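You operate a simulated robot arm through the tools that you are given. There is no shell and no other tool. Be economical: measure what you need, move in short steps, check, and stop when the job is done.

The job below is to be done with a simulated two-armed robot. You get a single attempt, and the scene is never put back.

JOB
Pick up the white tube with one hand, pass it to the other hand and put it on the top of the low cabinet.

It is judged by the outcome, as a careful person would: the job done as asked, and still so three seconds after it is handed in. It fails if anything else is knocked over, pushed out of place, dropped, spilled or broken.

ROBOT AND FRAMES
Two 7-joint arms with two-finger parallel grippers on one trunk, on a base that drives. Base frame: it is fixed to the floor where the robot stands at the start and does not move with it; the origin is under the middle of the robot, x ahead of it, y to its left, z up. Units: mm, degrees, N and s.
The left shoulder is at the start at [50, 165, 1130], the right one opposite. With the tool pointing down near the work surface each hand reaches from about 240 to 700 mm from the robot's upright axis, wherever it stands, measured 20 degrees to its own side. Places, roughly: top of the low cabinet [-1400, -600, 600]. Payload 3.91 kg a hand.
The TCP of each hand is the grasp point between the finger pads, 30 mm short of the fingertips. In the tool frame z runs along the fingers and y along their closing line. Largest opening 110 mm; finger width 20, thickness 10; the body of the gripper, 48 by 112 mm, starts 55 mm behind the TCP.
Orientation is that of the tool frame in the base frame, as a unit quaternion [w, x, y, z]. With the fingers straight down and closing along the base's y, the tool's x points along the base's -x, its y along +y and its z along -z.

CONTROLS
- The arms move only by the tool step_arm. It takes "left_targets", "right_targets" or both (then of equal length, played together; a hand with none holds still); each is a list of rows, each a list of 3 entries, a list of its own where there are three numbers: the shift along the tool's x, y, z in mm, then the turn, a rotation vector about the tool's x, y, z in degrees, then the finger opening in mm, from 0 to 110. In form: [[[dx, dy, dz], [ax, ay, az], fingers], ...]. A call has 1 to 12 rows; each row shifts and turns the commanded pose from where the row before left it, along the tool's axes as they then stand. Rows are played at 5 a second. More than 50 mm and 8.6 degrees between two rows, or a gripper value outside its range, and nothing of the call is played. Where a pose cannot be reached the arm comes as near as it can. A force on the tool above 40 N (or 10 N above the force at the start of the call, whichever is more), or a blocked arm, ends the call early, and 0.2 s more pass. Each finger travels about 45 mm/s and halts on what it meets, pressing with about 37 N; the grip force reading is that of the motor and also rises with nothing between the fingers. The clock runs only during rows and for 0.2 s after the last one: add rows that do not move to give the fingers time. The reply holds the time, the measured pose of the TCP, the force on the tool along the base axes, the opening and the grip force, in the units named above and with some noise, with the torque about the TCP (base axes, N m) and any sound that the robot's microphone picked up, and new pictures: "show" is both (left out), scene, wrist or none (wrist: the cameras of the hands that moved).
- Cameras (640 x 400 px; columns grow to the right, rows downward): "scene" is now at [107.9, 44.1, 1306.1]; the picture's right is [0.50, -0.87, 0.00], its down [-0.46, -0.26, -0.85] and it looks along [0.74, 0.42, -0.52] (base axes); focal length 264 px, centre (320, 200). "left" rides on the left gripper at [72, -17, -103] in its tool frame; the picture's right is [0.23, 0.97, 0.00], its down [-0.76, 0.18, -0.62] and it looks along [-0.61, 0.14, 0.78] (tool axes); focal length 222 px, centre (320, 200). "right" rides on the right gripper at [72, 17, -104] in its tool frame; the picture's right is [-0.23, 0.97, 0.00], its down [-0.76, -0.18, -0.62] and it looks along [-0.61, -0.14, 0.78] (tool axes); focal length 222 px, centre (320, 200). There is no depth. A picture from a camera that has moved, and an enlarged one, comes with that camera's place and axes in the base frame and with its lens.
- slide_trunk(by): slides the trunk up (or, below 0, down) by that many mm; the arms and the scene camera ride with it, the base frame stays. It gives what a move gives, with no picture.
- drive_base(legs): drives the robot by 1 to 6 legs, each [ahead, left, turn to the left] in mm, mm and degrees, along the robot's own axes; the way and the turn of a leg run together, so that a leg with both is an arc; at most 1500 mm and 180 degrees a leg. The arms and the cameras ride along, it lands a little off, and it stops where it bumps. It gives what a move gives, and a new picture of the scene camera.
- head_to(pan, tilt): turns the head with the scene camera to pan (to the left, within 80 degrees either way) and tilt (down, from -29 to 69), counted from straight ahead of the robot. It gives what a move gives, and a new picture of the scene camera.
- zoom(camera, box): a new picture of the part [left, top, right, bottom] of that camera's present view, enlarged. The clock stands still meanwhile.
- hand_in(): hands the job in; it is judged then, once.

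Go step by step. Nothing tells you exact positions but the pictures and the camera data: compare them with the known pose of the tool, close in by small moves and look again before you grip or let go. The budget is 120 turns and 260 pictures, counting those below and the enlarged ones. Unless the task says otherwise, let go and move clear before handing in, and close with one line.

The tools are called after "Call:" by a JSON object that holds its "method" and its "body". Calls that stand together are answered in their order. step_arm: Moves the arms, as the interface text tells. Its arguments: {"type":"object","properties":{"left_targets":{"type":"array","items":{"type":"array"}},"right_targets":{"type":"array","items":{"type":"array"}},"show":{"type":"string","enum":["both","scene","wrist","none"]}},"required":[]} The other tools are called the same way: slide_trunk (by) slides the trunk up or down; drive_base (legs) drives the base; head_to (pan, tilt) turns the head that bears the scene camera; zoom (camera, box) takes an enlarged picture of a part of a camera's view; hand_in () hands the job in.

At the start:

```text
clock: 0.0
left_eef_pos: [339.2, 329.1, 1111.2]
left_tcp_rot: [-0.001, 0.0, 1.0, -0.001]
left_force: [1.1, 0.5, 0.3]
left_moment: [0.05, 0.0, 0.0]
left_opening: 110.2
left_grip_force: 0.1
right_eef_pos: [352.7, -6.7, 1099.4]
right_tcp_rot: [0.0, 0.0, 1.0, 0.0]
right_force: [0.9, 0.2, -0.1]
right_moment: [0.02, -0.02, -0.02]
right_opening: 109.8
right_grip_force: 0.1
trunk travel left (down, up): [-350.0, 153.0]
robot x, y, heading: [-0.1, 3.3, 0.0]
head pan, tilt: [29.7, 31.6]
```

scene: 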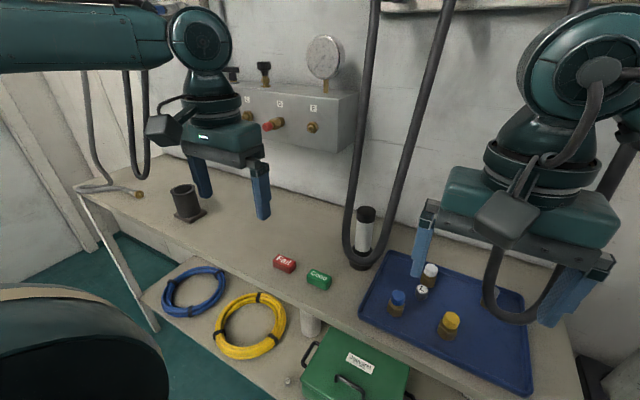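
right: 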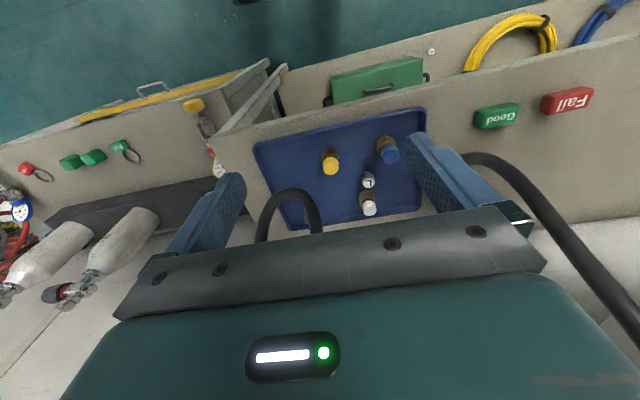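
left: 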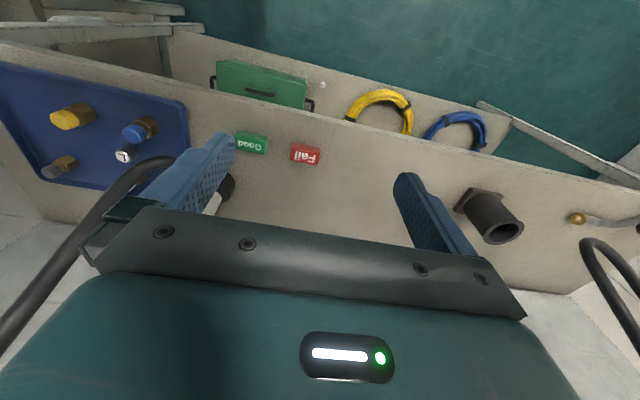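

I see a white tube with black ends standing at about (363,235) in the scene picture, behind a hanging cable loop. I'll enlarge it first.

Call:
{"method": "zoom", "body": {"camera": "scene", "box": [280, 160, 440, 300]}}

Call:
{"method": "zoom", "body": {"camera": "left", "box": [100, 80, 340, 260]}}

```text
2.86 times, centred on (360, 230) of scene
camera zoom: at [107.9, 44.1, 1306.1], right [0.5, -0.87, 0.0], down [-0.46, -0.26, -0.85], along [0.74, 0.42, -0.52], focal length 755 px, centre (206, 114)
```

zoom: 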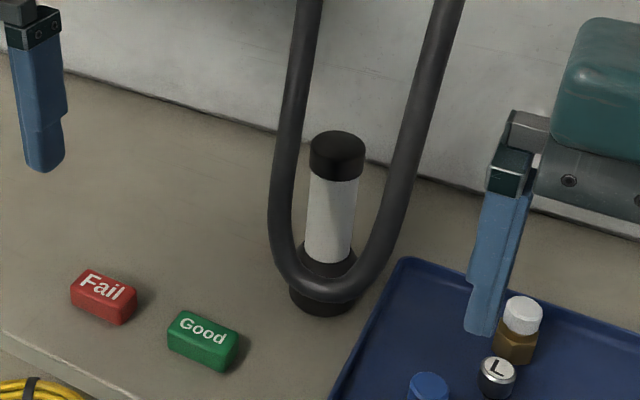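

```text
2.22 times, centred on (220, 170) of left
camera zoom: at [267.0, 313.1, 1214.2], right [-0.23, 0.97, 0.0], down [0.76, 0.18, 0.62], along [0.61, 0.14, -0.78], focal length 494 px, centre (542, 267)
```

zoom: 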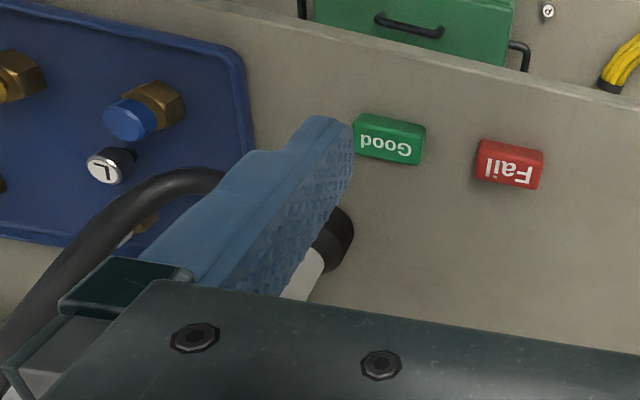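

The tube stands near [560,185], about z 850–995, with a cable loop hanging in front of it. I'll back off and shift left for a second view, to find how deep the cable hangs.

Call:
{"method": "drive_base", "body": {"legs": [[-150, 0, 0], [0, 300, 0]]}}

Call:
{"method": "head_to", "body": {"pan": -10, "tilt": 28}}

```text
clock: 4.2
left_eef_pos: [189.4, 628.9, 1110.8]
left_tcp_rot: [0.0, 0.001, 1.0, -0.001]
left_force: [-0.3, 0.5, 0.3]
left_moment: [0.01, -0.01, 0.05]
left_opening: 110.1
left_grip_force: 0.0
right_eef_pos: [201.0, 293.4, 1098.3]
right_tcp_rot: [0.0, 0.002, 1.0, 0.0]
right_force: [-0.3, -0.2, 0.3]
right_moment: [-0.01, 0.0, 0.02]
right_opening: 110.0
right_grip_force: 0.0
trunk travel left (down, up): [-350.0, 153.0]
robot x, y, heading: [-151.7, 300.8, -0.0]
head pan, tilt: [29.7, 31.6]
camera scene: at [-42.3, 344.2, 1306.1], right [0.49, -0.87, 0.0], down [-0.46, -0.26, -0.85], along [0.74, 0.42, -0.52], focal length 264 px, centre (320, 200)
```

scene: 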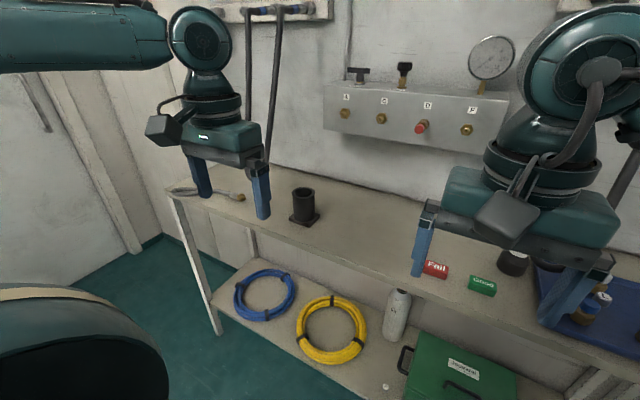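

```text
clock: 5.3
left_eef_pos: [188.5, 628.7, 1111.7]
left_tcp_rot: [-0.001, 0.0, 1.0, -0.001]
left_force: [-0.2, 0.1, 0.2]
left_moment: [0.02, 0.0, 0.01]
left_opening: 110.0
left_grip_force: 0.0
right_eef_pos: [202.1, 293.2, 1099.9]
right_tcp_rot: [0.0, 0.001, 1.0, -0.001]
right_force: [0.5, 0.1, 0.6]
right_moment: [0.0, 0.04, 0.0]
right_opening: 110.0
right_grip_force: 0.0
trunk travel left (down, up): [-350.0, 153.0]
robot x, y, heading: [-151.7, 297.9, 0.2]
head pan, tilt: [-10.0, 28.0]
camera scene: at [-30.5, 283.8, 1311.8], right [-0.17, -0.98, 0.0], down [-0.46, 0.08, -0.88], along [0.87, -0.15, -0.47], focal length 264 px, centre (320, 200)
```

scene: 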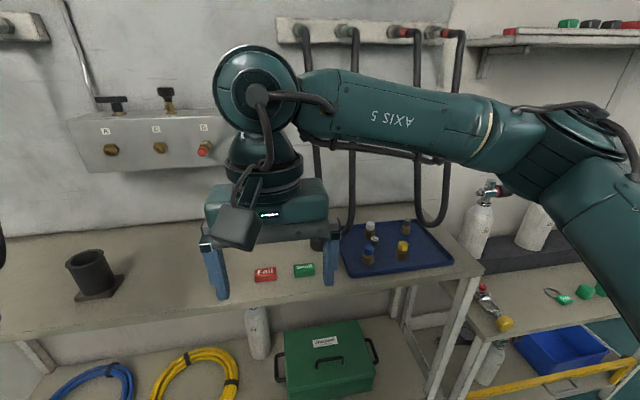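

The right arm blocks the view, so I'll swing it to the right and look again.

Call:
{"method": "step_arm", "body": {"right_targets": [[[0, -48, 0], [0, 0, 0], 110], [[0, -48, 0], [0, 0, 0], 110], [[0, -48, 0], [0, 0, 0], 110], [[0, -48, 0], [0, 0, 0], 110], [[0, -48, 0], [0, 0, 0], 110], [[0, -48, 0], [0, 0, 0], 110], [[0, -48, 0], [0, 0, 0], 110], [[0, 0, 0], [0, 0, 0], 110]], "show": "scene"}}

```text
clock: 7.1
left_eef_pos: [189.9, 629.3, 1111.4]
left_tcp_rot: [0.001, 0.001, 1.0, -0.001]
left_force: [-0.5, 0.4, 0.2]
left_moment: [-0.01, 0.0, 0.03]
left_opening: 109.9
left_grip_force: 0.0
right_eef_pos: [199.7, -41.1, 1099.1]
right_tcp_rot: [0.0, 0.001, 1.0, 0.0]
right_force: [0.3, -0.3, 0.3]
right_moment: [0.03, 0.01, -0.01]
right_opening: 110.1
right_grip_force: 0.1
trunk travel left (down, up): [-350.0, 153.0]
robot x, y, heading: [-150.5, 300.2, -0.2]
head pan, tilt: [-10.0, 28.0]
camera scene: at [-30.4, 284.0, 1311.8], right [-0.18, -0.98, 0.0], down [-0.46, 0.08, -0.88], along [0.87, -0.16, -0.47], focal length 264 px, centre (320, 200)
```

scene: 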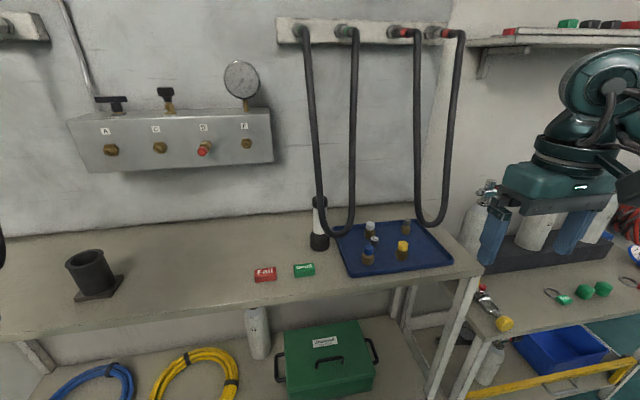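

Call:
{"method": "zoom", "body": {"camera": "scene", "box": [256, 170, 416, 270]}}

Call:
{"method": "zoom", "body": {"camera": "scene", "box": [256, 10, 480, 150]}}

```text
4.00 times, centred on (336, 220) of scene
camera zoom: at [-30.4, 284.0, 1311.8], right [-0.18, -0.98, 0.0], down [-0.46, 0.08, -0.88], along [0.87, -0.16, -0.47], focal length 1057 px, centre (256, 120)
```

zoom: 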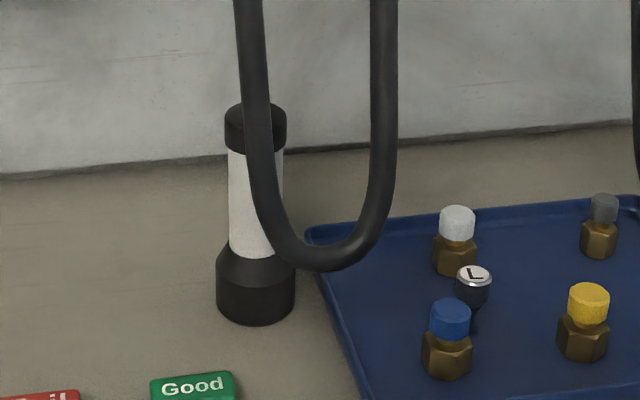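

```text
2.86 times, centred on (368, 80) of scene
camera zoom: at [-30.4, 284.0, 1311.8], right [-0.18, -0.98, 0.0], down [-0.46, 0.08, -0.88], along [0.87, -0.16, -0.47], focal length 755 px, centre (183, 543)
```

zoom: 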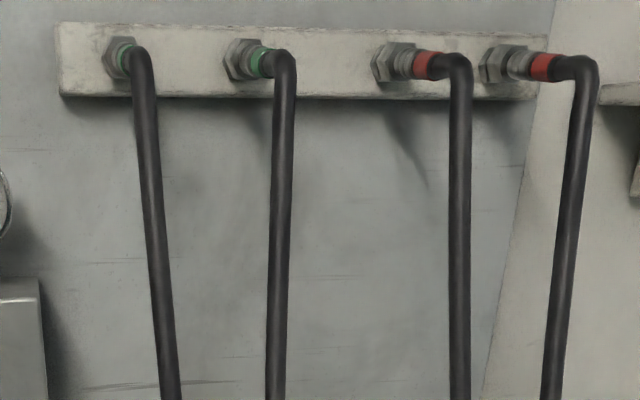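

Triangulated: the tube's axis is near [562,177], with z from 850 to about 998. The hose loop hangs in the plane x≈466, y 118–191, so I'll grip from the left side with the left hand. First I bring that hand to a nearly level pose in free space.

Call:
{"method": "step_arm", "body": {"left_targets": [[[-26, -21, 30], [0, 0, 0], 80], [[-26, -21, 30], [0, 0, 0], 80], [[-26, -21, 30], [0, 0, 0], 80], [[-26, -21, 30], [0, 0, 0], 80], [[-26, -21, 30], [0, 0, 0], 80], [[0, 0, 0], [0, 0, 7.5], 80], [[0, 0, 0], [0, 0, 7.5], 80], [[0, 0, 0], [0, 0, 7.5], 80], [[0, 0, 0], [0, 0, 7.5], 80]], "show": "none"}}

Call:
{"method": "step_arm", "body": {"left_targets": [[[0, 0, 0], [0, -7.8, 0], 80], [[0, 0, 0], [0, -7.8, 0], 80], [[0, 0, 0], [0, -7.8, 0], 80], [[0, 0, 0], [0, -7.8, 0], 80], [[0, 0, 0], [0, -7.8, 0], 80], [[0, 0, 0], [0, -7.8, 0], 80], [[0, 0, 0], [0, -7.8, 0], 80], [[0, 0, 0], [0, -7.8, 0], 80], [[0, 0, 0], [0, -7.6, 0], 80], [[0, 0, 0], [0, 0, 0], 80]]}}

```text
clock: 9.1
left_eef_pos: [319.1, 523.7, 961.9]
left_tcp_rot: [0.001, 0.261, 0.965, -0.001]
left_force: [-0.1, 0.1, 0.2]
left_moment: [0.01, 0.02, -0.02]
left_opening: 79.8
left_grip_force: 0.1
right_eef_pos: [200.1, -41.8, 1099.1]
right_tcp_rot: [0.0, 0.001, 1.0, 0.0]
right_force: [-0.1, 0.0, 0.7]
right_moment: [0.0, -0.01, -0.01]
right_opening: 110.0
right_grip_force: 0.0
trunk travel left (down, up): [-350.0, 153.0]
robot x, y, heading: [-149.6, 305.1, -0.0]
head pan, tilt: [-10.0, 28.0]
```

```text
clock: 11.3
left_eef_pos: [318.1, 523.4, 960.5]
left_tcp_rot: [0.554, 0.211, 0.791, -0.15]
left_force: [-0.7, 0.9, -0.2]
left_moment: [-0.01, -0.04, 0.03]
left_opening: 80.1
left_grip_force: 0.1
right_eef_pos: [199.5, -40.4, 1100.4]
right_tcp_rot: [0.001, 0.002, 1.0, 0.0]
right_force: [-0.5, -0.5, 0.0]
right_moment: [-0.01, -0.03, 0.03]
right_opening: 109.9
right_grip_force: 0.0
trunk travel left (down, up): [-350.0, 153.0]
robot x, y, heading: [-150.8, 304.4, -0.1]
head pan, tilt: [-10.0, 28.0]
camera scene: at [-30.6, 283.7, 1311.8], right [-0.18, -0.98, 0.0], down [-0.46, 0.08, -0.88], along [0.87, -0.16, -0.47], focal length 264 px, centre (320, 200)
camera left: at [205.0, 570.0, 927.7], right [0.42, 0.88, -0.22], down [-0.19, 0.32, 0.93], along [0.89, -0.35, 0.3], focal length 222 px, centre (320, 200)
```

scene: 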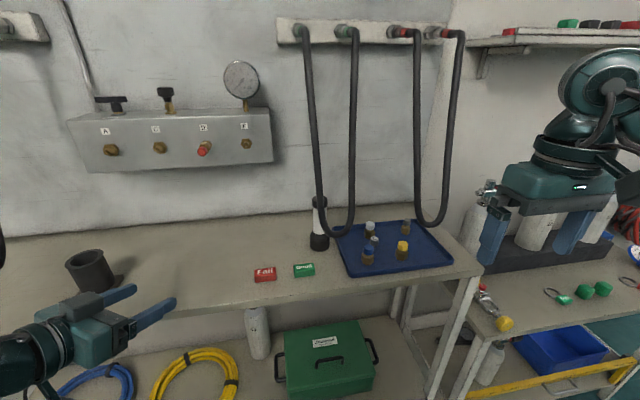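
left: 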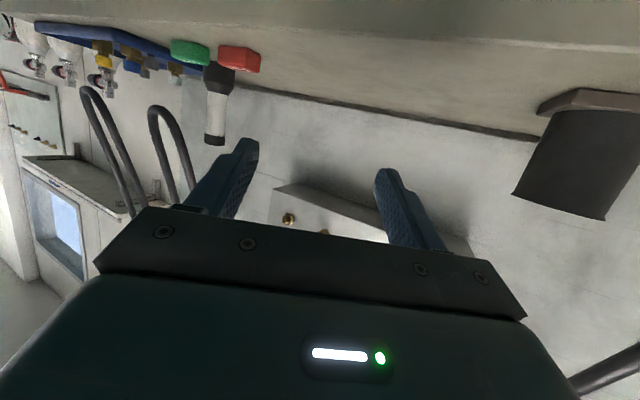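

The left hand is posed well. Next I drive left, turn 45° right, then move in along +x so the hand ends up to the left of the tube.

Call:
{"method": "drive_base", "body": {"legs": [[0, 190, 0], [0, 0, -45], [120, 120, 0]]}}

Call:
{"method": "head_to", "body": {"pan": 10, "tilt": 35}}

Call:
{"method": "zoom", "body": {"camera": "left", "box": [0, 0, 640, 400]}}

```text
clock: 16.9
left_eef_pos: [511.0, 313.7, 961.6]
left_tcp_rot: [0.455, 0.496, 0.652, -0.348]
left_force: [0.4, 0.8, 0.8]
left_moment: [-0.02, 0.0, -0.02]
left_opening: 80.0
left_grip_force: 0.1
right_eef_pos: [31.1, -5.8, 1100.2]
right_tcp_rot: [0.0, 0.38, 0.925, 0.0]
right_force: [0.2, 0.0, 1.1]
right_moment: [0.0, 0.02, 0.05]
right_opening: 110.0
right_grip_force: 0.0
trunk travel left (down, up): [-350.0, 153.0]
robot x, y, heading: [20.5, 483.9, -44.5]
head pan, tilt: [-10.0, 28.0]
camera scene: at [94.5, 387.9, 1311.8], right [-0.82, -0.58, 0.0], down [-0.27, 0.38, -0.88], along [0.51, -0.72, -0.47], focal length 264 px, centre (320, 200)
```

scene: 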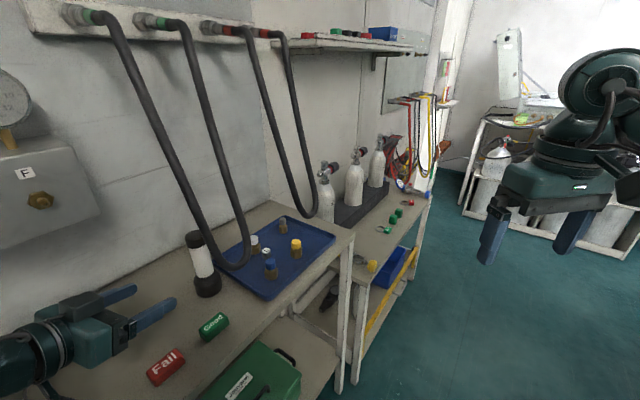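

```text
clock: 17.7
left_eef_pos: [510.4, 314.5, 961.0]
left_tcp_rot: [0.456, 0.496, 0.651, -0.349]
left_force: [0.3, 0.1, 0.1]
left_moment: [-0.01, -0.01, -0.01]
left_opening: 80.0
left_grip_force: 0.1
right_eef_pos: [31.5, -5.2, 1098.7]
right_tcp_rot: [0.001, 0.38, 0.925, 0.0]
right_force: [0.4, 0.4, -0.6]
right_moment: [0.0, -0.03, 0.0]
right_opening: 109.7
right_grip_force: 0.1
trunk travel left (down, up): [-350.0, 153.0]
robot x, y, heading: [19.7, 483.8, -44.7]
head pan, tilt: [10.0, 35.0]
camera scene: at [113.7, 412.2, 1300.9], right [-0.57, -0.82, 0.0], down [-0.47, 0.33, -0.82], along [0.67, -0.47, -0.57], focal length 264 px, centre (320, 200)
```

scene: 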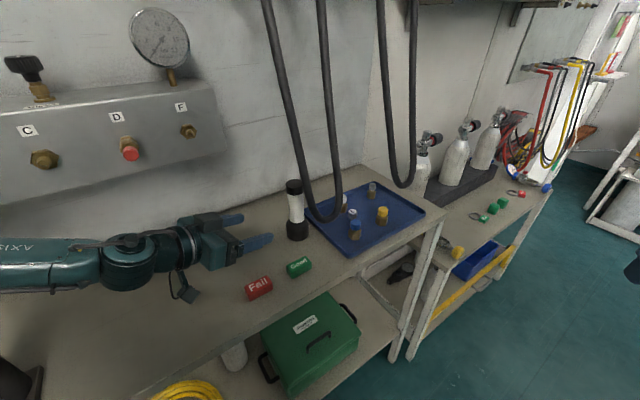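

```text
1.00 times, centred on (320, 200) of left (not enlarged: the box is as wide or as high as the picture)
camera zoom: at [462.5, 426.7, 927.9], right [0.92, 0.33, -0.21], down [0.09, 0.36, 0.93], along [0.39, -0.87, 0.3], focal length 222 px, centre (320, 200)
```

zoom: 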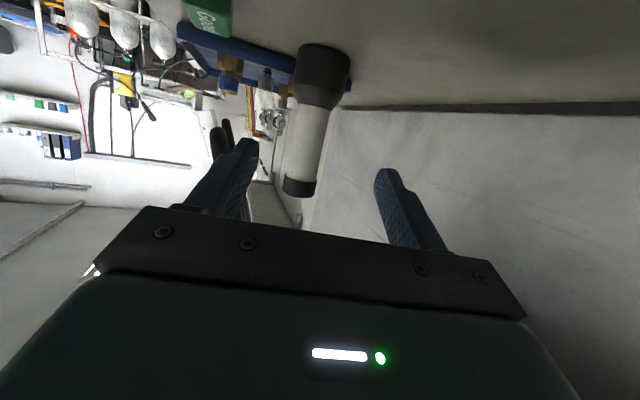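

The tube now lies between the open fingers in the left picture. I'll take a sharp scene view to refine its position.

Call:
{"method": "zoom", "body": {"camera": "scene", "box": [180, 150, 360, 270]}}

Call:
{"method": "zoom", "body": {"camera": "left", "box": [200, 20, 440, 220]}}

```text
3.33 times, centred on (270, 210) of scene
camera zoom: at [113.7, 412.2, 1300.9], right [-0.57, -0.82, 0.0], down [-0.47, 0.33, -0.82], along [0.67, -0.47, -0.57], focal length 880 px, centre (487, 167)
```

zoom: 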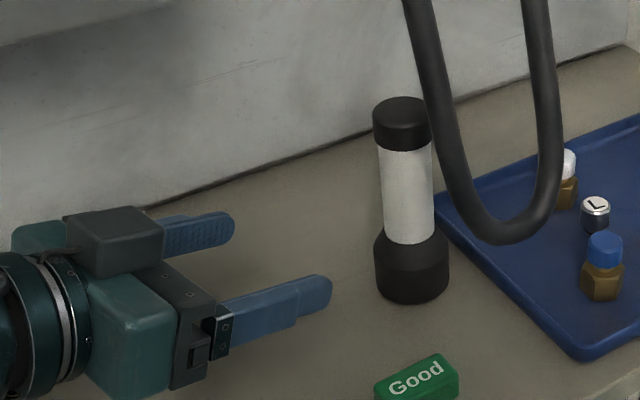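

```text
2.00 times, centred on (320, 120) of left
camera zoom: at [462.5, 426.7, 927.9], right [0.92, 0.33, -0.21], down [0.09, 0.36, 0.93], along [0.39, -0.87, 0.3], focal length 444 px, centre (320, 360)
```

zoom: 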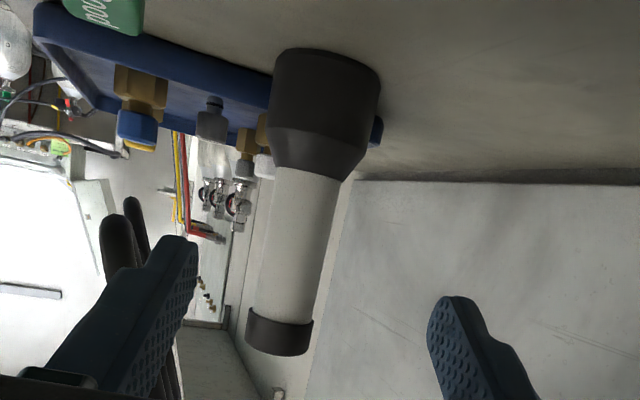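

The refined tube axis is [544,178], with the white part spanning z≈906–985. I'll line up at z≈940 and advance most of the way, then check.

Call:
{"method": "step_arm", "body": {"left_targets": [[[-28, -4, 0], [0, 0, 0], 80], [[0, 0, 25], [0, 0, 0], 80], [[0, 0, 25], [0, 0, 0], 80], [[0, 0, 25], [0, 0, 0], 80], [[0, 0, 15], [0, 0, 0], 80], [[0, 0, 0], [0, 0, 0], 80]]}}

Call:
{"method": "zoom", "body": {"camera": "scene", "box": [180, 150, 360, 270]}}

```text
clock: 19.1
left_eef_pos: [531.9, 221.7, 957.3]
left_tcp_rot: [0.456, 0.496, 0.651, -0.348]
left_force: [-0.1, 0.3, 0.4]
left_moment: [0.02, -0.01, 0.02]
left_opening: 80.1
left_grip_force: 0.0
right_eef_pos: [30.2, -5.8, 1099.2]
right_tcp_rot: [0.0, 0.38, 0.925, 0.0]
right_force: [-0.4, -0.2, 1.1]
right_moment: [0.01, 0.01, -0.02]
right_opening: 110.0
right_grip_force: 0.1
trunk travel left (down, up): [-350.0, 153.0]
robot x, y, heading: [19.9, 480.3, -44.9]
head pan, tilt: [10.0, 35.0]
camera scene: at [113.7, 412.3, 1300.9], right [-0.57, -0.82, 0.0], down [-0.47, 0.33, -0.82], along [0.67, -0.47, -0.57], focal length 264 px, centre (320, 200)
camera left: at [484.8, 334.8, 924.5], right [0.92, 0.33, -0.21], down [0.09, 0.36, 0.93], along [0.39, -0.87, 0.3], focal length 222 px, centre (320, 200)
```

scene: 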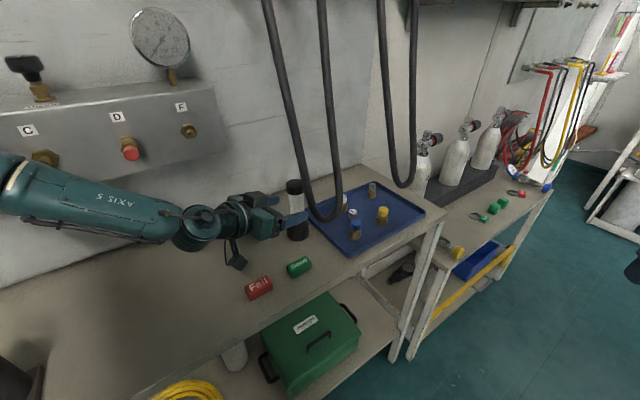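
left: 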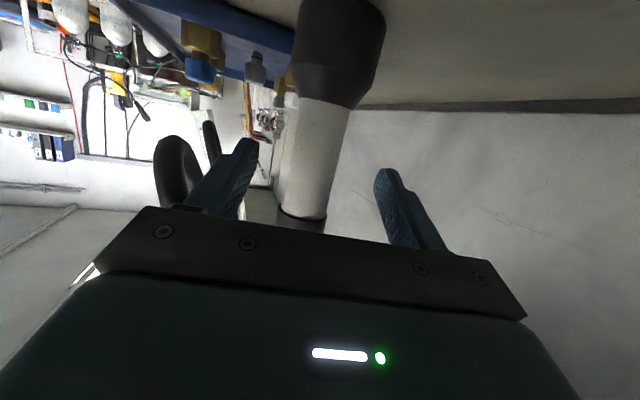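

```text
3.33 times, centred on (270, 210) of scene
camera zoom: at [113.7, 412.3, 1300.9], right [-0.57, -0.82, 0.0], down [-0.47, 0.33, -0.82], along [0.67, -0.47, -0.57], focal length 880 px, centre (487, 167)
```

zoom: 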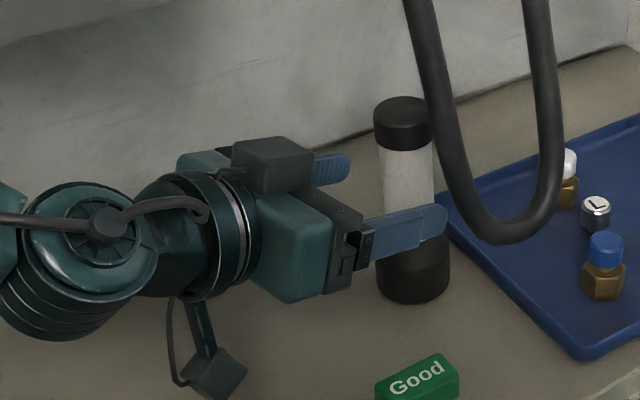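

The approach is centred and the near finger should pass about 30 mm behind the hose. I'll advance the last 48 mm.

Call:
{"method": "step_arm", "body": {"left_targets": [[[0, 0, 16], [0, 0, 0], 80], [[0, 0, 16], [0, 0, 0], 80], [[0, 0, 16], [0, 0, 0], 80], [[0, 0, 0], [0, 0, 0], 80]]}}

Call:
{"method": "zoom", "body": {"camera": "scene", "box": [220, 150, 370, 250]}}

```text
clock: 20.1
left_eef_pos: [544.9, 177.7, 942.9]
left_tcp_rot: [0.457, 0.496, 0.652, -0.348]
left_force: [0.8, 0.4, -0.4]
left_moment: [-0.01, 0.04, 0.01]
left_opening: 79.9
left_grip_force: 0.0
right_eef_pos: [29.8, -5.5, 1100.1]
right_tcp_rot: [0.0, 0.381, 0.925, 0.001]
right_force: [-0.5, 0.5, 0.3]
right_moment: [0.0, 0.01, -0.01]
right_opening: 109.8
right_grip_force: 0.0
trunk travel left (down, up): [-350.0, 153.0]
robot x, y, heading: [21.1, 480.4, -44.8]
head pan, tilt: [10.0, 35.0]
camera scene: at [113.7, 412.4, 1300.9], right [-0.57, -0.82, 0.0], down [-0.47, 0.33, -0.82], along [0.67, -0.47, -0.57], focal length 264 px, centre (320, 200)
camera left: at [496.2, 291.1, 908.9], right [0.92, 0.33, -0.21], down [0.09, 0.36, 0.93], along [0.39, -0.87, 0.3], focal length 222 px, centre (320, 200)
```

scene: 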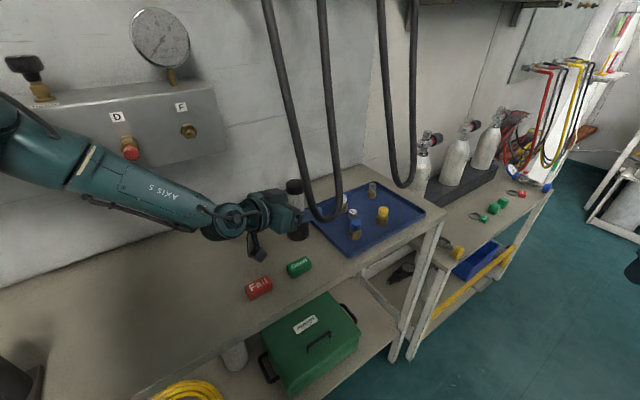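
left: 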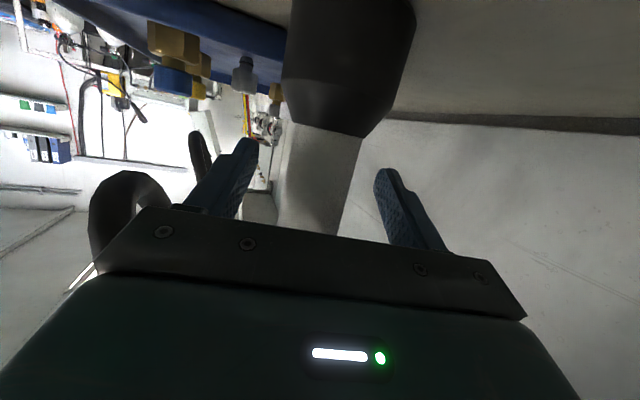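

```text
4.00 times, centred on (295, 200) of scene
camera zoom: at [113.7, 412.4, 1300.9], right [-0.57, -0.82, 0.0], down [-0.47, 0.33, -0.82], along [0.67, -0.47, -0.57], focal length 1057 px, centre (420, 200)
```

zoom: 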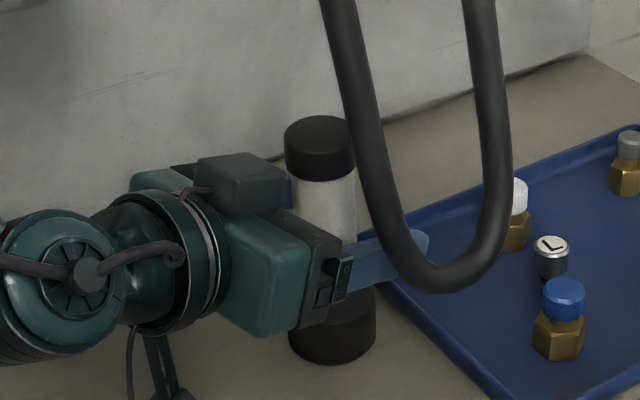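

The tube is centred at the TCP, so I close the fingers.

Call:
{"method": "step_arm", "body": {"left_targets": [[[0, 0, 0], [0, 0, 0], 50], [[0, 0, 0], [0, 0, 0], 42], [[0, 0, 0], [0, 0, 0], 20], [[0, 0, 0], [0, 0, 0], 0], [[0, 0, 0], [0, 0, 0], 0], [[0, 0, 0], [0, 0, 0], 0]], "show": "wrist"}}

```text
clock: 21.5
left_eef_pos: [544.8, 177.3, 942.3]
left_tcp_rot: [0.457, 0.496, 0.651, -0.348]
left_force: [-0.8, -0.1, -0.4]
left_moment: [-0.03, 0.02, 0.0]
left_opening: 33.9
left_grip_force: 36.6
right_eef_pos: [31.3, -5.6, 1099.0]
right_tcp_rot: [0.0, 0.38, 0.925, 0.001]
right_force: [-0.7, 0.2, 0.1]
right_moment: [0.02, 0.01, -0.01]
right_opening: 109.8
right_grip_force: 0.0
trunk travel left (down, up): [-350.0, 153.0]
robot x, y, heading: [18.3, 478.6, -44.7]
head pan, tilt: [10.0, 35.0]
camera left: at [495.9, 291.2, 909.0], right [0.92, 0.33, -0.21], down [0.09, 0.36, 0.93], along [0.39, -0.87, 0.3], focal length 222 px, centre (320, 200)
```

left: 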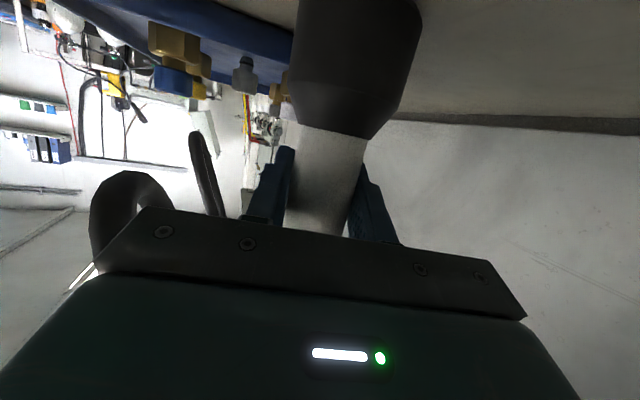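

Gripped at 34 mm. I lift straight up 30 mm, then retreat the way I came.

Call:
{"method": "step_arm", "body": {"left_targets": [[[-14, 0, -5], [0, 0, 0], 0], [[-14, 0, -5], [0, 0, 0], 0], [[0, 0, -30], [0, 0, 0], 0], [[0, 0, -35], [0, 0, 0], 0], [[0, 0, -35], [0, 0, 0], 0], [[0, 0, -35], [0, 0, 0], 0], [[0, 0, 0], [0, 0, 0], 0]]}}

```text
clock: 23.1
left_eef_pos: [512.1, 302.0, 1015.7]
left_tcp_rot: [0.457, 0.495, 0.652, -0.348]
left_force: [0.3, 0.3, -3.1]
left_moment: [0.0, -0.02, 0.03]
left_opening: 34.0
left_grip_force: 36.7
right_eef_pos: [31.3, -7.4, 1099.6]
right_tcp_rot: [-0.001, 0.38, 0.925, 0.0]
right_force: [0.4, -0.3, -0.4]
right_moment: [0.0, -0.02, 0.01]
right_opening: 110.1
right_grip_force: 0.0
trunk travel left (down, up): [-350.0, 153.0]
robot x, y, heading: [18.5, 480.7, -44.7]
head pan, tilt: [10.0, 35.0]
camera scene: at [114.0, 411.9, 1300.8], right [-0.57, -0.82, 0.0], down [-0.47, 0.33, -0.82], along [0.67, -0.47, -0.57], focal length 264 px, centre (320, 200)
camera left: at [463.8, 415.1, 982.3], right [0.92, 0.33, -0.21], down [0.09, 0.36, 0.93], along [0.39, -0.87, 0.3], focal length 222 px, centre (320, 200)
```

scene: 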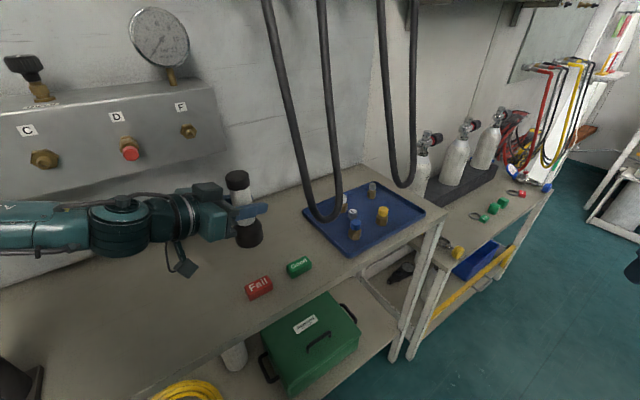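
left: 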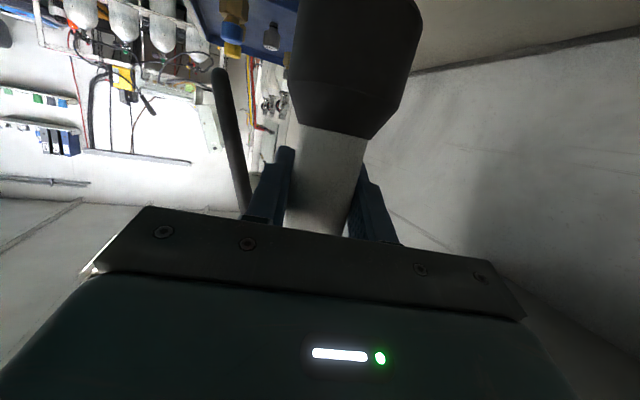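

The tube is held. I back straight away from the bench and look around to the right and rear.

Call:
{"method": "drive_base", "body": {"legs": [[-160, -160, 0]]}}

Call:
{"method": "head_to", "body": {"pan": -80, "tilt": 20}}

```text
clock: 25.1
left_eef_pos: [287.9, 304.3, 1015.6]
left_tcp_rot: [0.456, 0.495, 0.653, -0.347]
left_force: [-0.1, -0.2, -3.0]
left_moment: [-0.01, -0.02, 0.0]
left_opening: 34.2
left_grip_force: 36.8
right_eef_pos: [-194.3, -4.8, 1098.7]
right_tcp_rot: [0.0, 0.377, 0.926, 0.001]
right_force: [-0.3, 0.0, -0.6]
right_moment: [-0.02, -0.02, -0.01]
right_opening: 110.1
right_grip_force: 0.2
trunk travel left (down, up): [-350.0, 153.0]
robot x, y, heading: [-204.3, 486.6, -44.5]
head pan, tilt: [10.0, 35.0]
camera scene: at [-111.8, 413.8, 1300.9], right [-0.56, -0.83, 0.0], down [-0.47, 0.32, -0.82], along [0.68, -0.46, -0.57], focal length 264 px, centre (320, 200)
```

scene: 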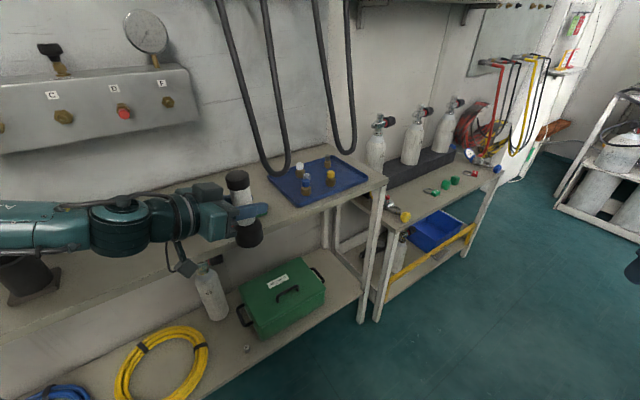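

```text
clock: 26.8
left_eef_pos: [287.1, 305.3, 1015.0]
left_tcp_rot: [0.457, 0.495, 0.652, -0.347]
left_force: [1.1, 0.2, -4.0]
left_moment: [-0.02, -0.01, -0.02]
left_opening: 34.0
left_grip_force: 37.4
right_eef_pos: [-193.2, -3.1, 1100.7]
right_tcp_rot: [0.001, 0.377, 0.926, 0.0]
right_force: [0.9, 0.0, 0.1]
right_moment: [-0.01, 0.02, 0.01]
right_opening: 109.9
right_grip_force: 0.1
trunk travel left (down, up): [-350.0, 153.0]
robot x, y, heading: [-207.9, 487.2, -44.3]
head pan, tilt: [-80.0, 20.0]
camera scene: at [-236.6, 386.7, 1324.7], right [-0.83, 0.56, 0.0], down [0.19, 0.28, -0.94], along [-0.53, -0.78, -0.34], focal length 264 px, centre (320, 200)
```

scene: 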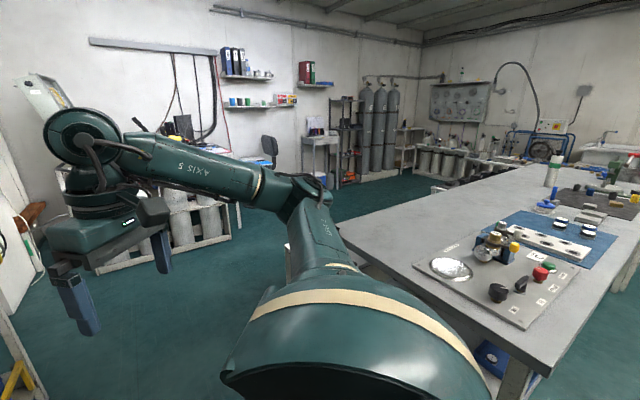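

There is a large island table behind me, from about x −800 on. I'll do the handover here in the aisle: the left hand brings the tube to mid-front while the right hand rises and yaws 30°.

Call:
{"method": "step_arm", "body": {"left_targets": [[[-4.7, -33.7, 12.8], [0, 0, 0], 0], [[-4.7, -33.7, 12.8], [0, 0, 0], 0], [[-4.7, -33.7, 12.8], [0, 0, 0], 0], [[-4.7, -33.7, 12.8], [0, 0, 0], 0], [[-4.7, -33.7, 12.8], [0, 0, 0], 0], [[-4.7, -33.7, 12.8], [0, 0, 0], 0], [[0, 0, 0], [0, 0, 0], 0]], "right_targets": [[[0, 0, -22], [0, 0, 5], 90], [[0, 0, -22], [0, 0, 5], 90], [[0, 0, -22], [0, 0, 5], 90], [[0, 0, -22], [0, 0, 5], 90], [[0, 0, -22], [0, 0, 5], 90], [[0, 0, 0], [0, 0, 5], 90], [[0, 0, 0], [0, 0, 0], 90]], "show": "none"}}

Call:
{"method": "head_to", "body": {"pan": 0, "tilt": 35}}

```text
clock: 28.4
left_eef_pos: [131.6, 189.8, 1029.7]
left_tcp_rot: [0.456, 0.495, 0.652, -0.348]
left_force: [-0.1, 0.1, -2.8]
left_moment: [0.0, -0.02, 0.01]
left_opening: 34.0
left_grip_force: 37.2
left hand out of reach, approached as far as the arm can: row 6
right_eef_pos: [-192.9, -6.0, 1209.9]
right_tcp_rot: [0.0, 0.606, 0.796, 0.001]
right_force: [-0.2, 0.3, 0.1]
right_moment: [0.0, 0.02, 0.0]
right_opening: 89.7
right_grip_force: 0.0
trunk travel left (down, up): [-350.0, 153.0]
robot x, y, heading: [-206.9, 487.9, -44.4]
head pan, tilt: [-80.0, 20.0]
```

```text
clock: 29.9
left_eef_pos: [132.4, 189.2, 1029.4]
left_tcp_rot: [0.455, 0.496, 0.653, -0.347]
left_force: [-0.7, -0.2, -2.5]
left_moment: [0.01, -0.02, 0.0]
left_opening: 34.1
left_grip_force: 37.0
right_eef_pos: [-191.8, -6.0, 1208.5]
right_tcp_rot: [0.0, 0.604, 0.797, 0.0]
right_force: [-0.4, -0.4, 0.6]
right_moment: [0.03, -0.02, -0.01]
right_opening: 90.2
right_grip_force: 0.0
trunk travel left (down, up): [-350.0, 153.0]
robot x, y, heading: [-204.5, 484.0, -44.3]
head pan, tilt: [0.0, 35.0]
camera scene: at [-121.3, 401.8, 1300.8], right [-0.7, -0.71, 0.0], down [-0.41, 0.4, -0.82], along [0.58, -0.57, -0.57], focal length 264 px, centre (320, 200)
```

scene: 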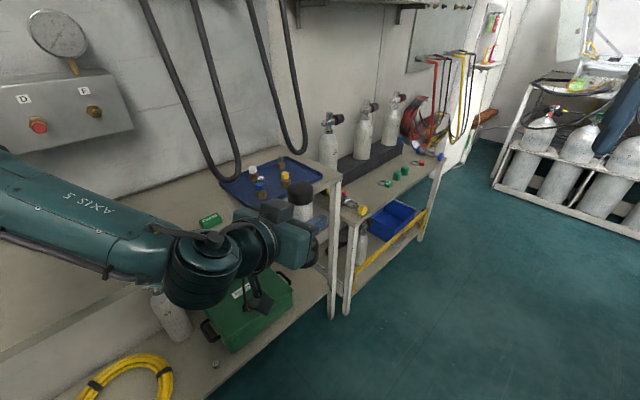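

The left hand is at robot-frame (447,25), with the tube top at about z 1100. I'll bring the right hand over at height and check before the last part.

Call:
{"method": "step_arm", "body": {"right_targets": [[[12.9, 45.6, 0], [0, 0, 0], 90], [[12.9, 45.6, 0], [0, 0, 0], 90], [[12.9, 45.6, 0], [0, 0, 0], 90], [[12.9, 45.6, 0], [0, 0, 0], 90], [[12.9, 45.6, 0], [0, 0, 0], 90], [[12.9, 45.6, 0], [0, 0, 0], 90], [[0, 0, 0], [0, 0, 0], 90]]}}

```text
clock: 31.5
left_eef_pos: [133.0, 189.5, 1029.0]
left_tcp_rot: [0.457, 0.495, 0.652, -0.348]
left_force: [-0.1, 0.5, -1.7]
left_moment: [0.0, -0.02, 0.03]
left_opening: 33.9
left_grip_force: 36.9
right_eef_pos: [53.3, 142.9, 1211.2]
right_tcp_rot: [-0.001, 0.605, 0.796, 0.0]
right_force: [-0.1, 0.8, 0.4]
right_moment: [-0.01, -0.01, -0.03]
right_opening: 89.9
right_grip_force: 0.1
trunk travel left (down, up): [-350.0, 153.0]
robot x, y, heading: [-205.4, 481.6, -44.4]
head pan, tilt: [0.0, 35.0]
camera scene: at [-121.6, 401.6, 1300.8], right [-0.7, -0.71, 0.0], down [-0.41, 0.4, -0.82], along [0.59, -0.57, -0.57], focal length 264 px, centre (320, 200)
camera right: at [50.5, 216.2, 1314.9], right [1.0, 0.04, 0.0], down [0.03, -0.78, 0.62], along [0.03, -0.62, -0.78], focal length 222 px, centre (320, 200)
```

scene: 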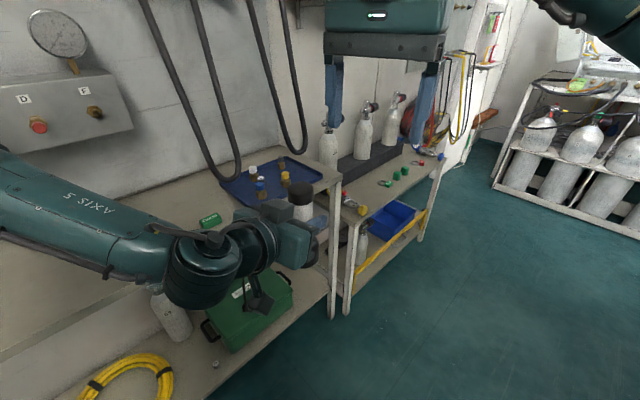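
right: 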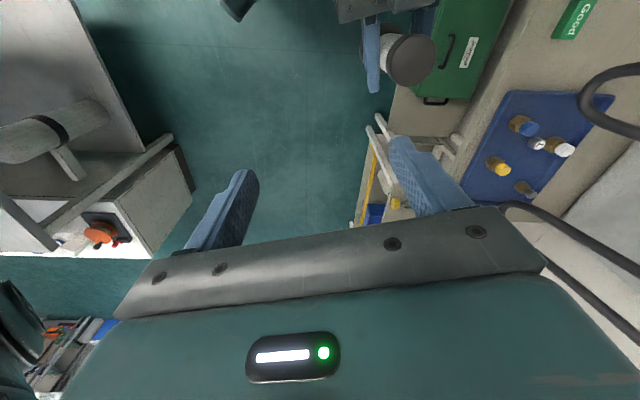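

The right camera puts the tube's cap at [129,196]. I'll centre above it and come partway down.

Call:
{"method": "step_arm", "body": {"right_targets": [[[10.2, 28.9, 0], [0, 0, 0], 90], [[10.2, 28.9, 0], [0, 0, 0], 90], [[10.2, 28.9, 0], [0, 0, 0], 90], [[0, 0, 25], [0, 0, 0], 90], [[0, 0, 25], [0, 0, 0], 90], [[0, 0, 0], [0, 0, 0], 90]]}}

Call:
{"method": "zoom", "body": {"camera": "scene", "box": [220, 120, 400, 270]}}

```text
clock: 32.9
left_eef_pos: [133.5, 188.7, 1029.3]
left_tcp_rot: [0.456, 0.495, 0.652, -0.348]
left_force: [-0.3, -0.1, -3.1]
left_moment: [-0.01, -0.03, 0.0]
left_opening: 34.0
left_grip_force: 37.1
right_eef_pos: [127.7, 192.7, 1161.0]
right_tcp_rot: [0.0, 0.605, 0.796, -0.001]
right_force: [0.3, -0.6, 0.2]
right_moment: [0.02, -0.01, 0.0]
right_opening: 89.8
right_grip_force: 0.0
trunk travel left (down, up): [-350.0, 153.0]
robot x, y, heading: [-207.6, 491.3, -44.6]
head pan, tilt: [0.0, 35.0]
camera scene: at [-121.3, 401.9, 1300.8], right [-0.7, -0.71, 0.0], down [-0.41, 0.4, -0.82], along [0.59, -0.57, -0.57], focal length 264 px, centre (320, 200)
camera right: at [125.1, 266.5, 1265.0], right [1.0, 0.04, 0.0], down [0.03, -0.78, 0.62], along [0.03, -0.62, -0.78], focal length 222 px, centre (320, 200)
```

scene: 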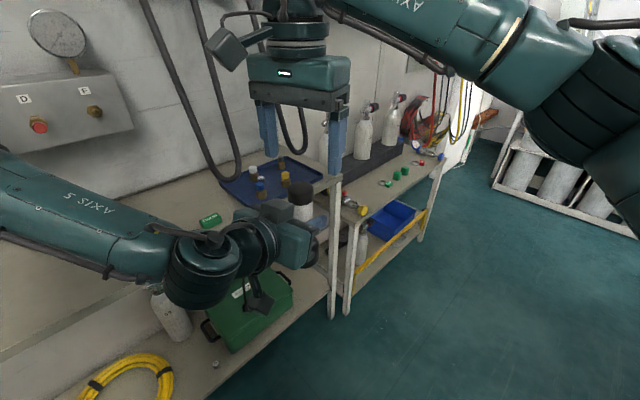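
right: 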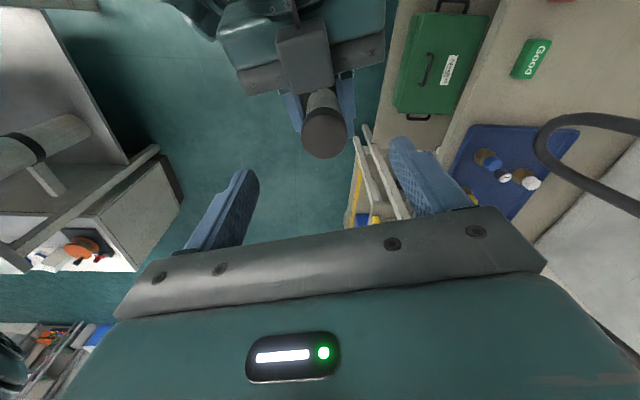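

```text
2.67 times, centred on (310, 195) of scene
camera zoom: at [-121.3, 401.9, 1300.8], right [-0.7, -0.71, 0.0], down [-0.41, 0.4, -0.82], along [0.59, -0.57, -0.57], focal length 704 px, centre (347, 213)
```

zoom: 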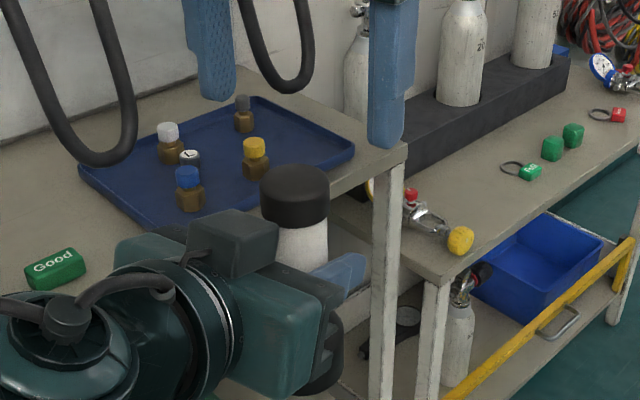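

The cap sits between the open right fingers with about 6 mm to correct. I shift that and descend so the pads cover the top 38 mm.

Call:
{"method": "step_arm", "body": {"right_targets": [[[5, 5, 0], [0, 0, 0], 90], [[0, 0, 23], [0, 0, 0], 90], [[0, 0, 23], [0, 0, 0], 90], [[0, 0, 23], [0, 0, 0], 90], [[0, 0, 0], [0, 0, 0], 90]]}}

Call:
{"method": "zoom", "body": {"camera": "scene", "box": [220, 120, 400, 270]}}

```text
clock: 34.1
left_eef_pos: [132.0, 189.2, 1028.9]
left_tcp_rot: [0.456, 0.495, 0.653, -0.347]
left_force: [0.0, -0.4, -3.0]
left_moment: [-0.04, -0.05, 0.0]
left_opening: 34.4
left_grip_force: 37.3
right_eef_pos: [129.3, 202.5, 1090.5]
right_tcp_rot: [0.0, 0.605, 0.796, 0.001]
right_force: [-0.3, 0.1, 0.1]
right_moment: [0.03, -0.03, 0.01]
right_opening: 90.0
right_grip_force: 0.0
trunk travel left (down, up): [-350.0, 153.0]
robot x, y, heading: [-207.2, 481.1, -44.3]
head pan, tilt: [0.0, 35.0]
camera scene: at [-121.3, 401.9, 1300.8], right [-0.7, -0.71, 0.0], down [-0.41, 0.4, -0.82], along [0.59, -0.57, -0.57], focal length 264 px, centre (320, 200)
camera right: at [126.4, 274.9, 1194.7], right [1.0, 0.04, 0.0], down [0.03, -0.78, 0.62], along [0.03, -0.62, -0.78], focal length 222 px, centre (320, 200)
```

scene: 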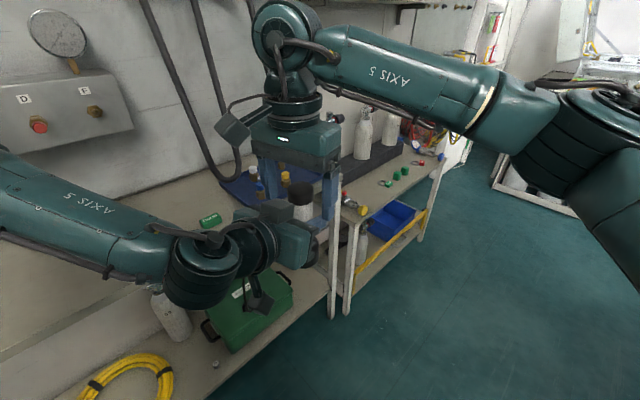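
right: 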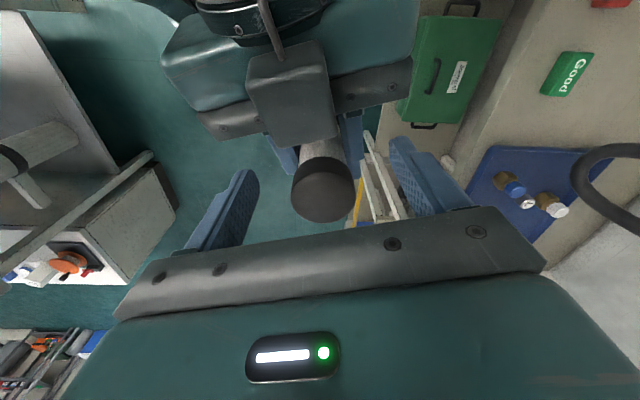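

```text
2.67 times, centred on (310, 195) of scene
camera zoom: at [-121.3, 401.9, 1300.8], right [-0.7, -0.71, 0.0], down [-0.41, 0.4, -0.82], along [0.59, -0.57, -0.57], focal length 704 px, centre (347, 213)
```

zoom: 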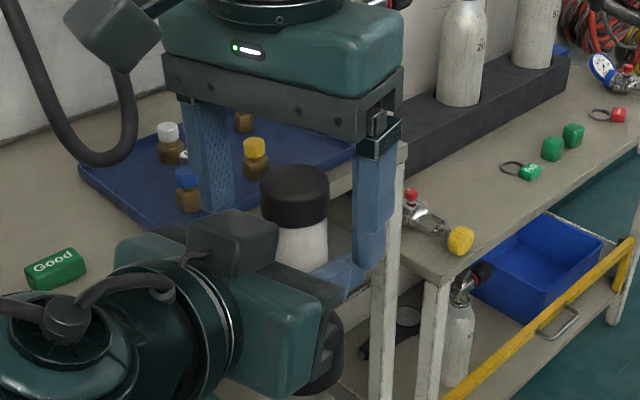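

I'll enlarge the right-hand view to judge how deep the cap sits between the pads.

Call:
{"method": "zoom", "body": {"camera": "right", "box": [220, 100, 460, 250]}}

Call:
{"method": "zoom", "body": {"camera": "left", "box": [200, 50, 440, 250]}}

```text
2.67 times, centred on (340, 175) of right
camera zoom: at [126.4, 274.9, 1194.7], right [1.0, 0.04, 0.0], down [0.03, -0.78, 0.62], along [0.03, -0.62, -0.78], focal length 592 px, centre (267, 267)
```

zoom: 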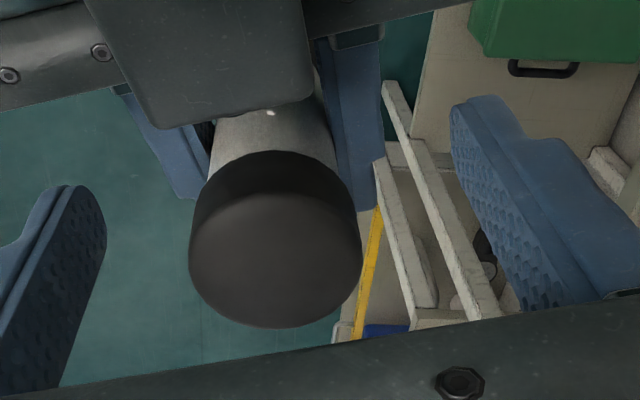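

```text
2.00 times, centred on (320, 150) of left
camera zoom: at [83.8, 302.6, 996.3], right [0.92, 0.34, -0.22], down [0.09, 0.36, 0.93], along [0.39, -0.87, 0.3], focal length 444 px, centre (320, 300)
```

zoom: 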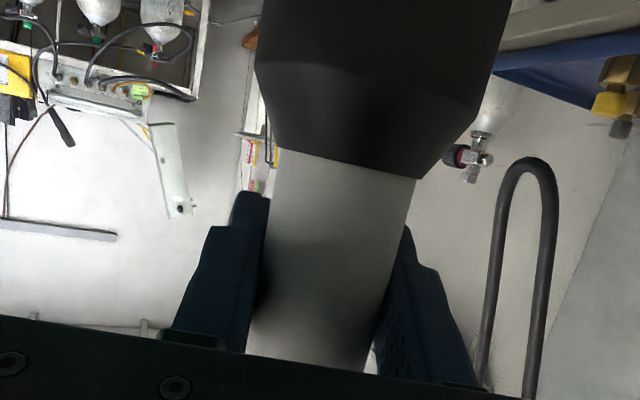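

The cap's axis is near [132,193], so the right hand sits about 10 mm too far toward the left palm. I shift it away, lower 6 mm and close the right hand on the cap.

Call:
{"method": "step_arm", "body": {"right_targets": [[[-9.5, 0, 0], [0, 0, 0], 90], [[0, 0, 6], [0, 0, 0], 90], [[0, 0, 0], [0, 0, 0], 90]], "show": "wrist"}}

```text
clock: 34.9
left_eef_pos: [132.1, 189.3, 1028.8]
left_tcp_rot: [0.456, 0.495, 0.652, -0.348]
left_force: [0.7, 0.3, -2.9]
left_moment: [-0.06, 0.01, -0.01]
left_opening: 33.9
left_grip_force: 36.5
right_eef_pos: [131.1, 194.3, 1085.1]
right_tcp_rot: [0.0, 0.604, 0.797, -0.001]
right_force: [-0.6, -0.1, 0.4]
right_moment: [0.0, -0.02, -0.02]
right_opening: 89.9
right_grip_force: 0.0
trunk travel left (down, up): [-350.0, 153.0]
robot x, y, heading: [-205.1, 488.1, -44.3]
head pan, tilt: [0.0, 35.0]
camera right: at [128.5, 266.5, 1188.4], right [1.0, 0.04, 0.0], down [0.03, -0.78, 0.62], along [0.03, -0.62, -0.78], focal length 222 px, centre (320, 200)
```

right: 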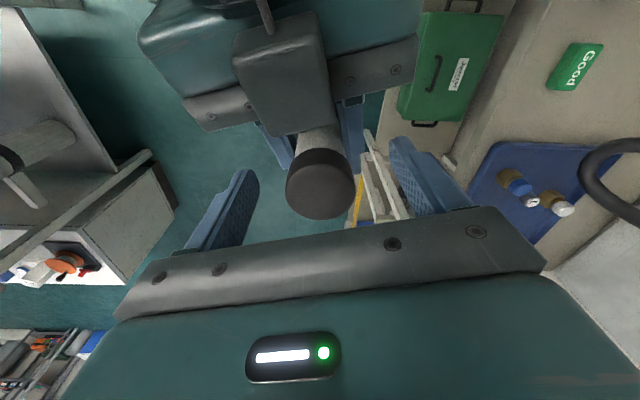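

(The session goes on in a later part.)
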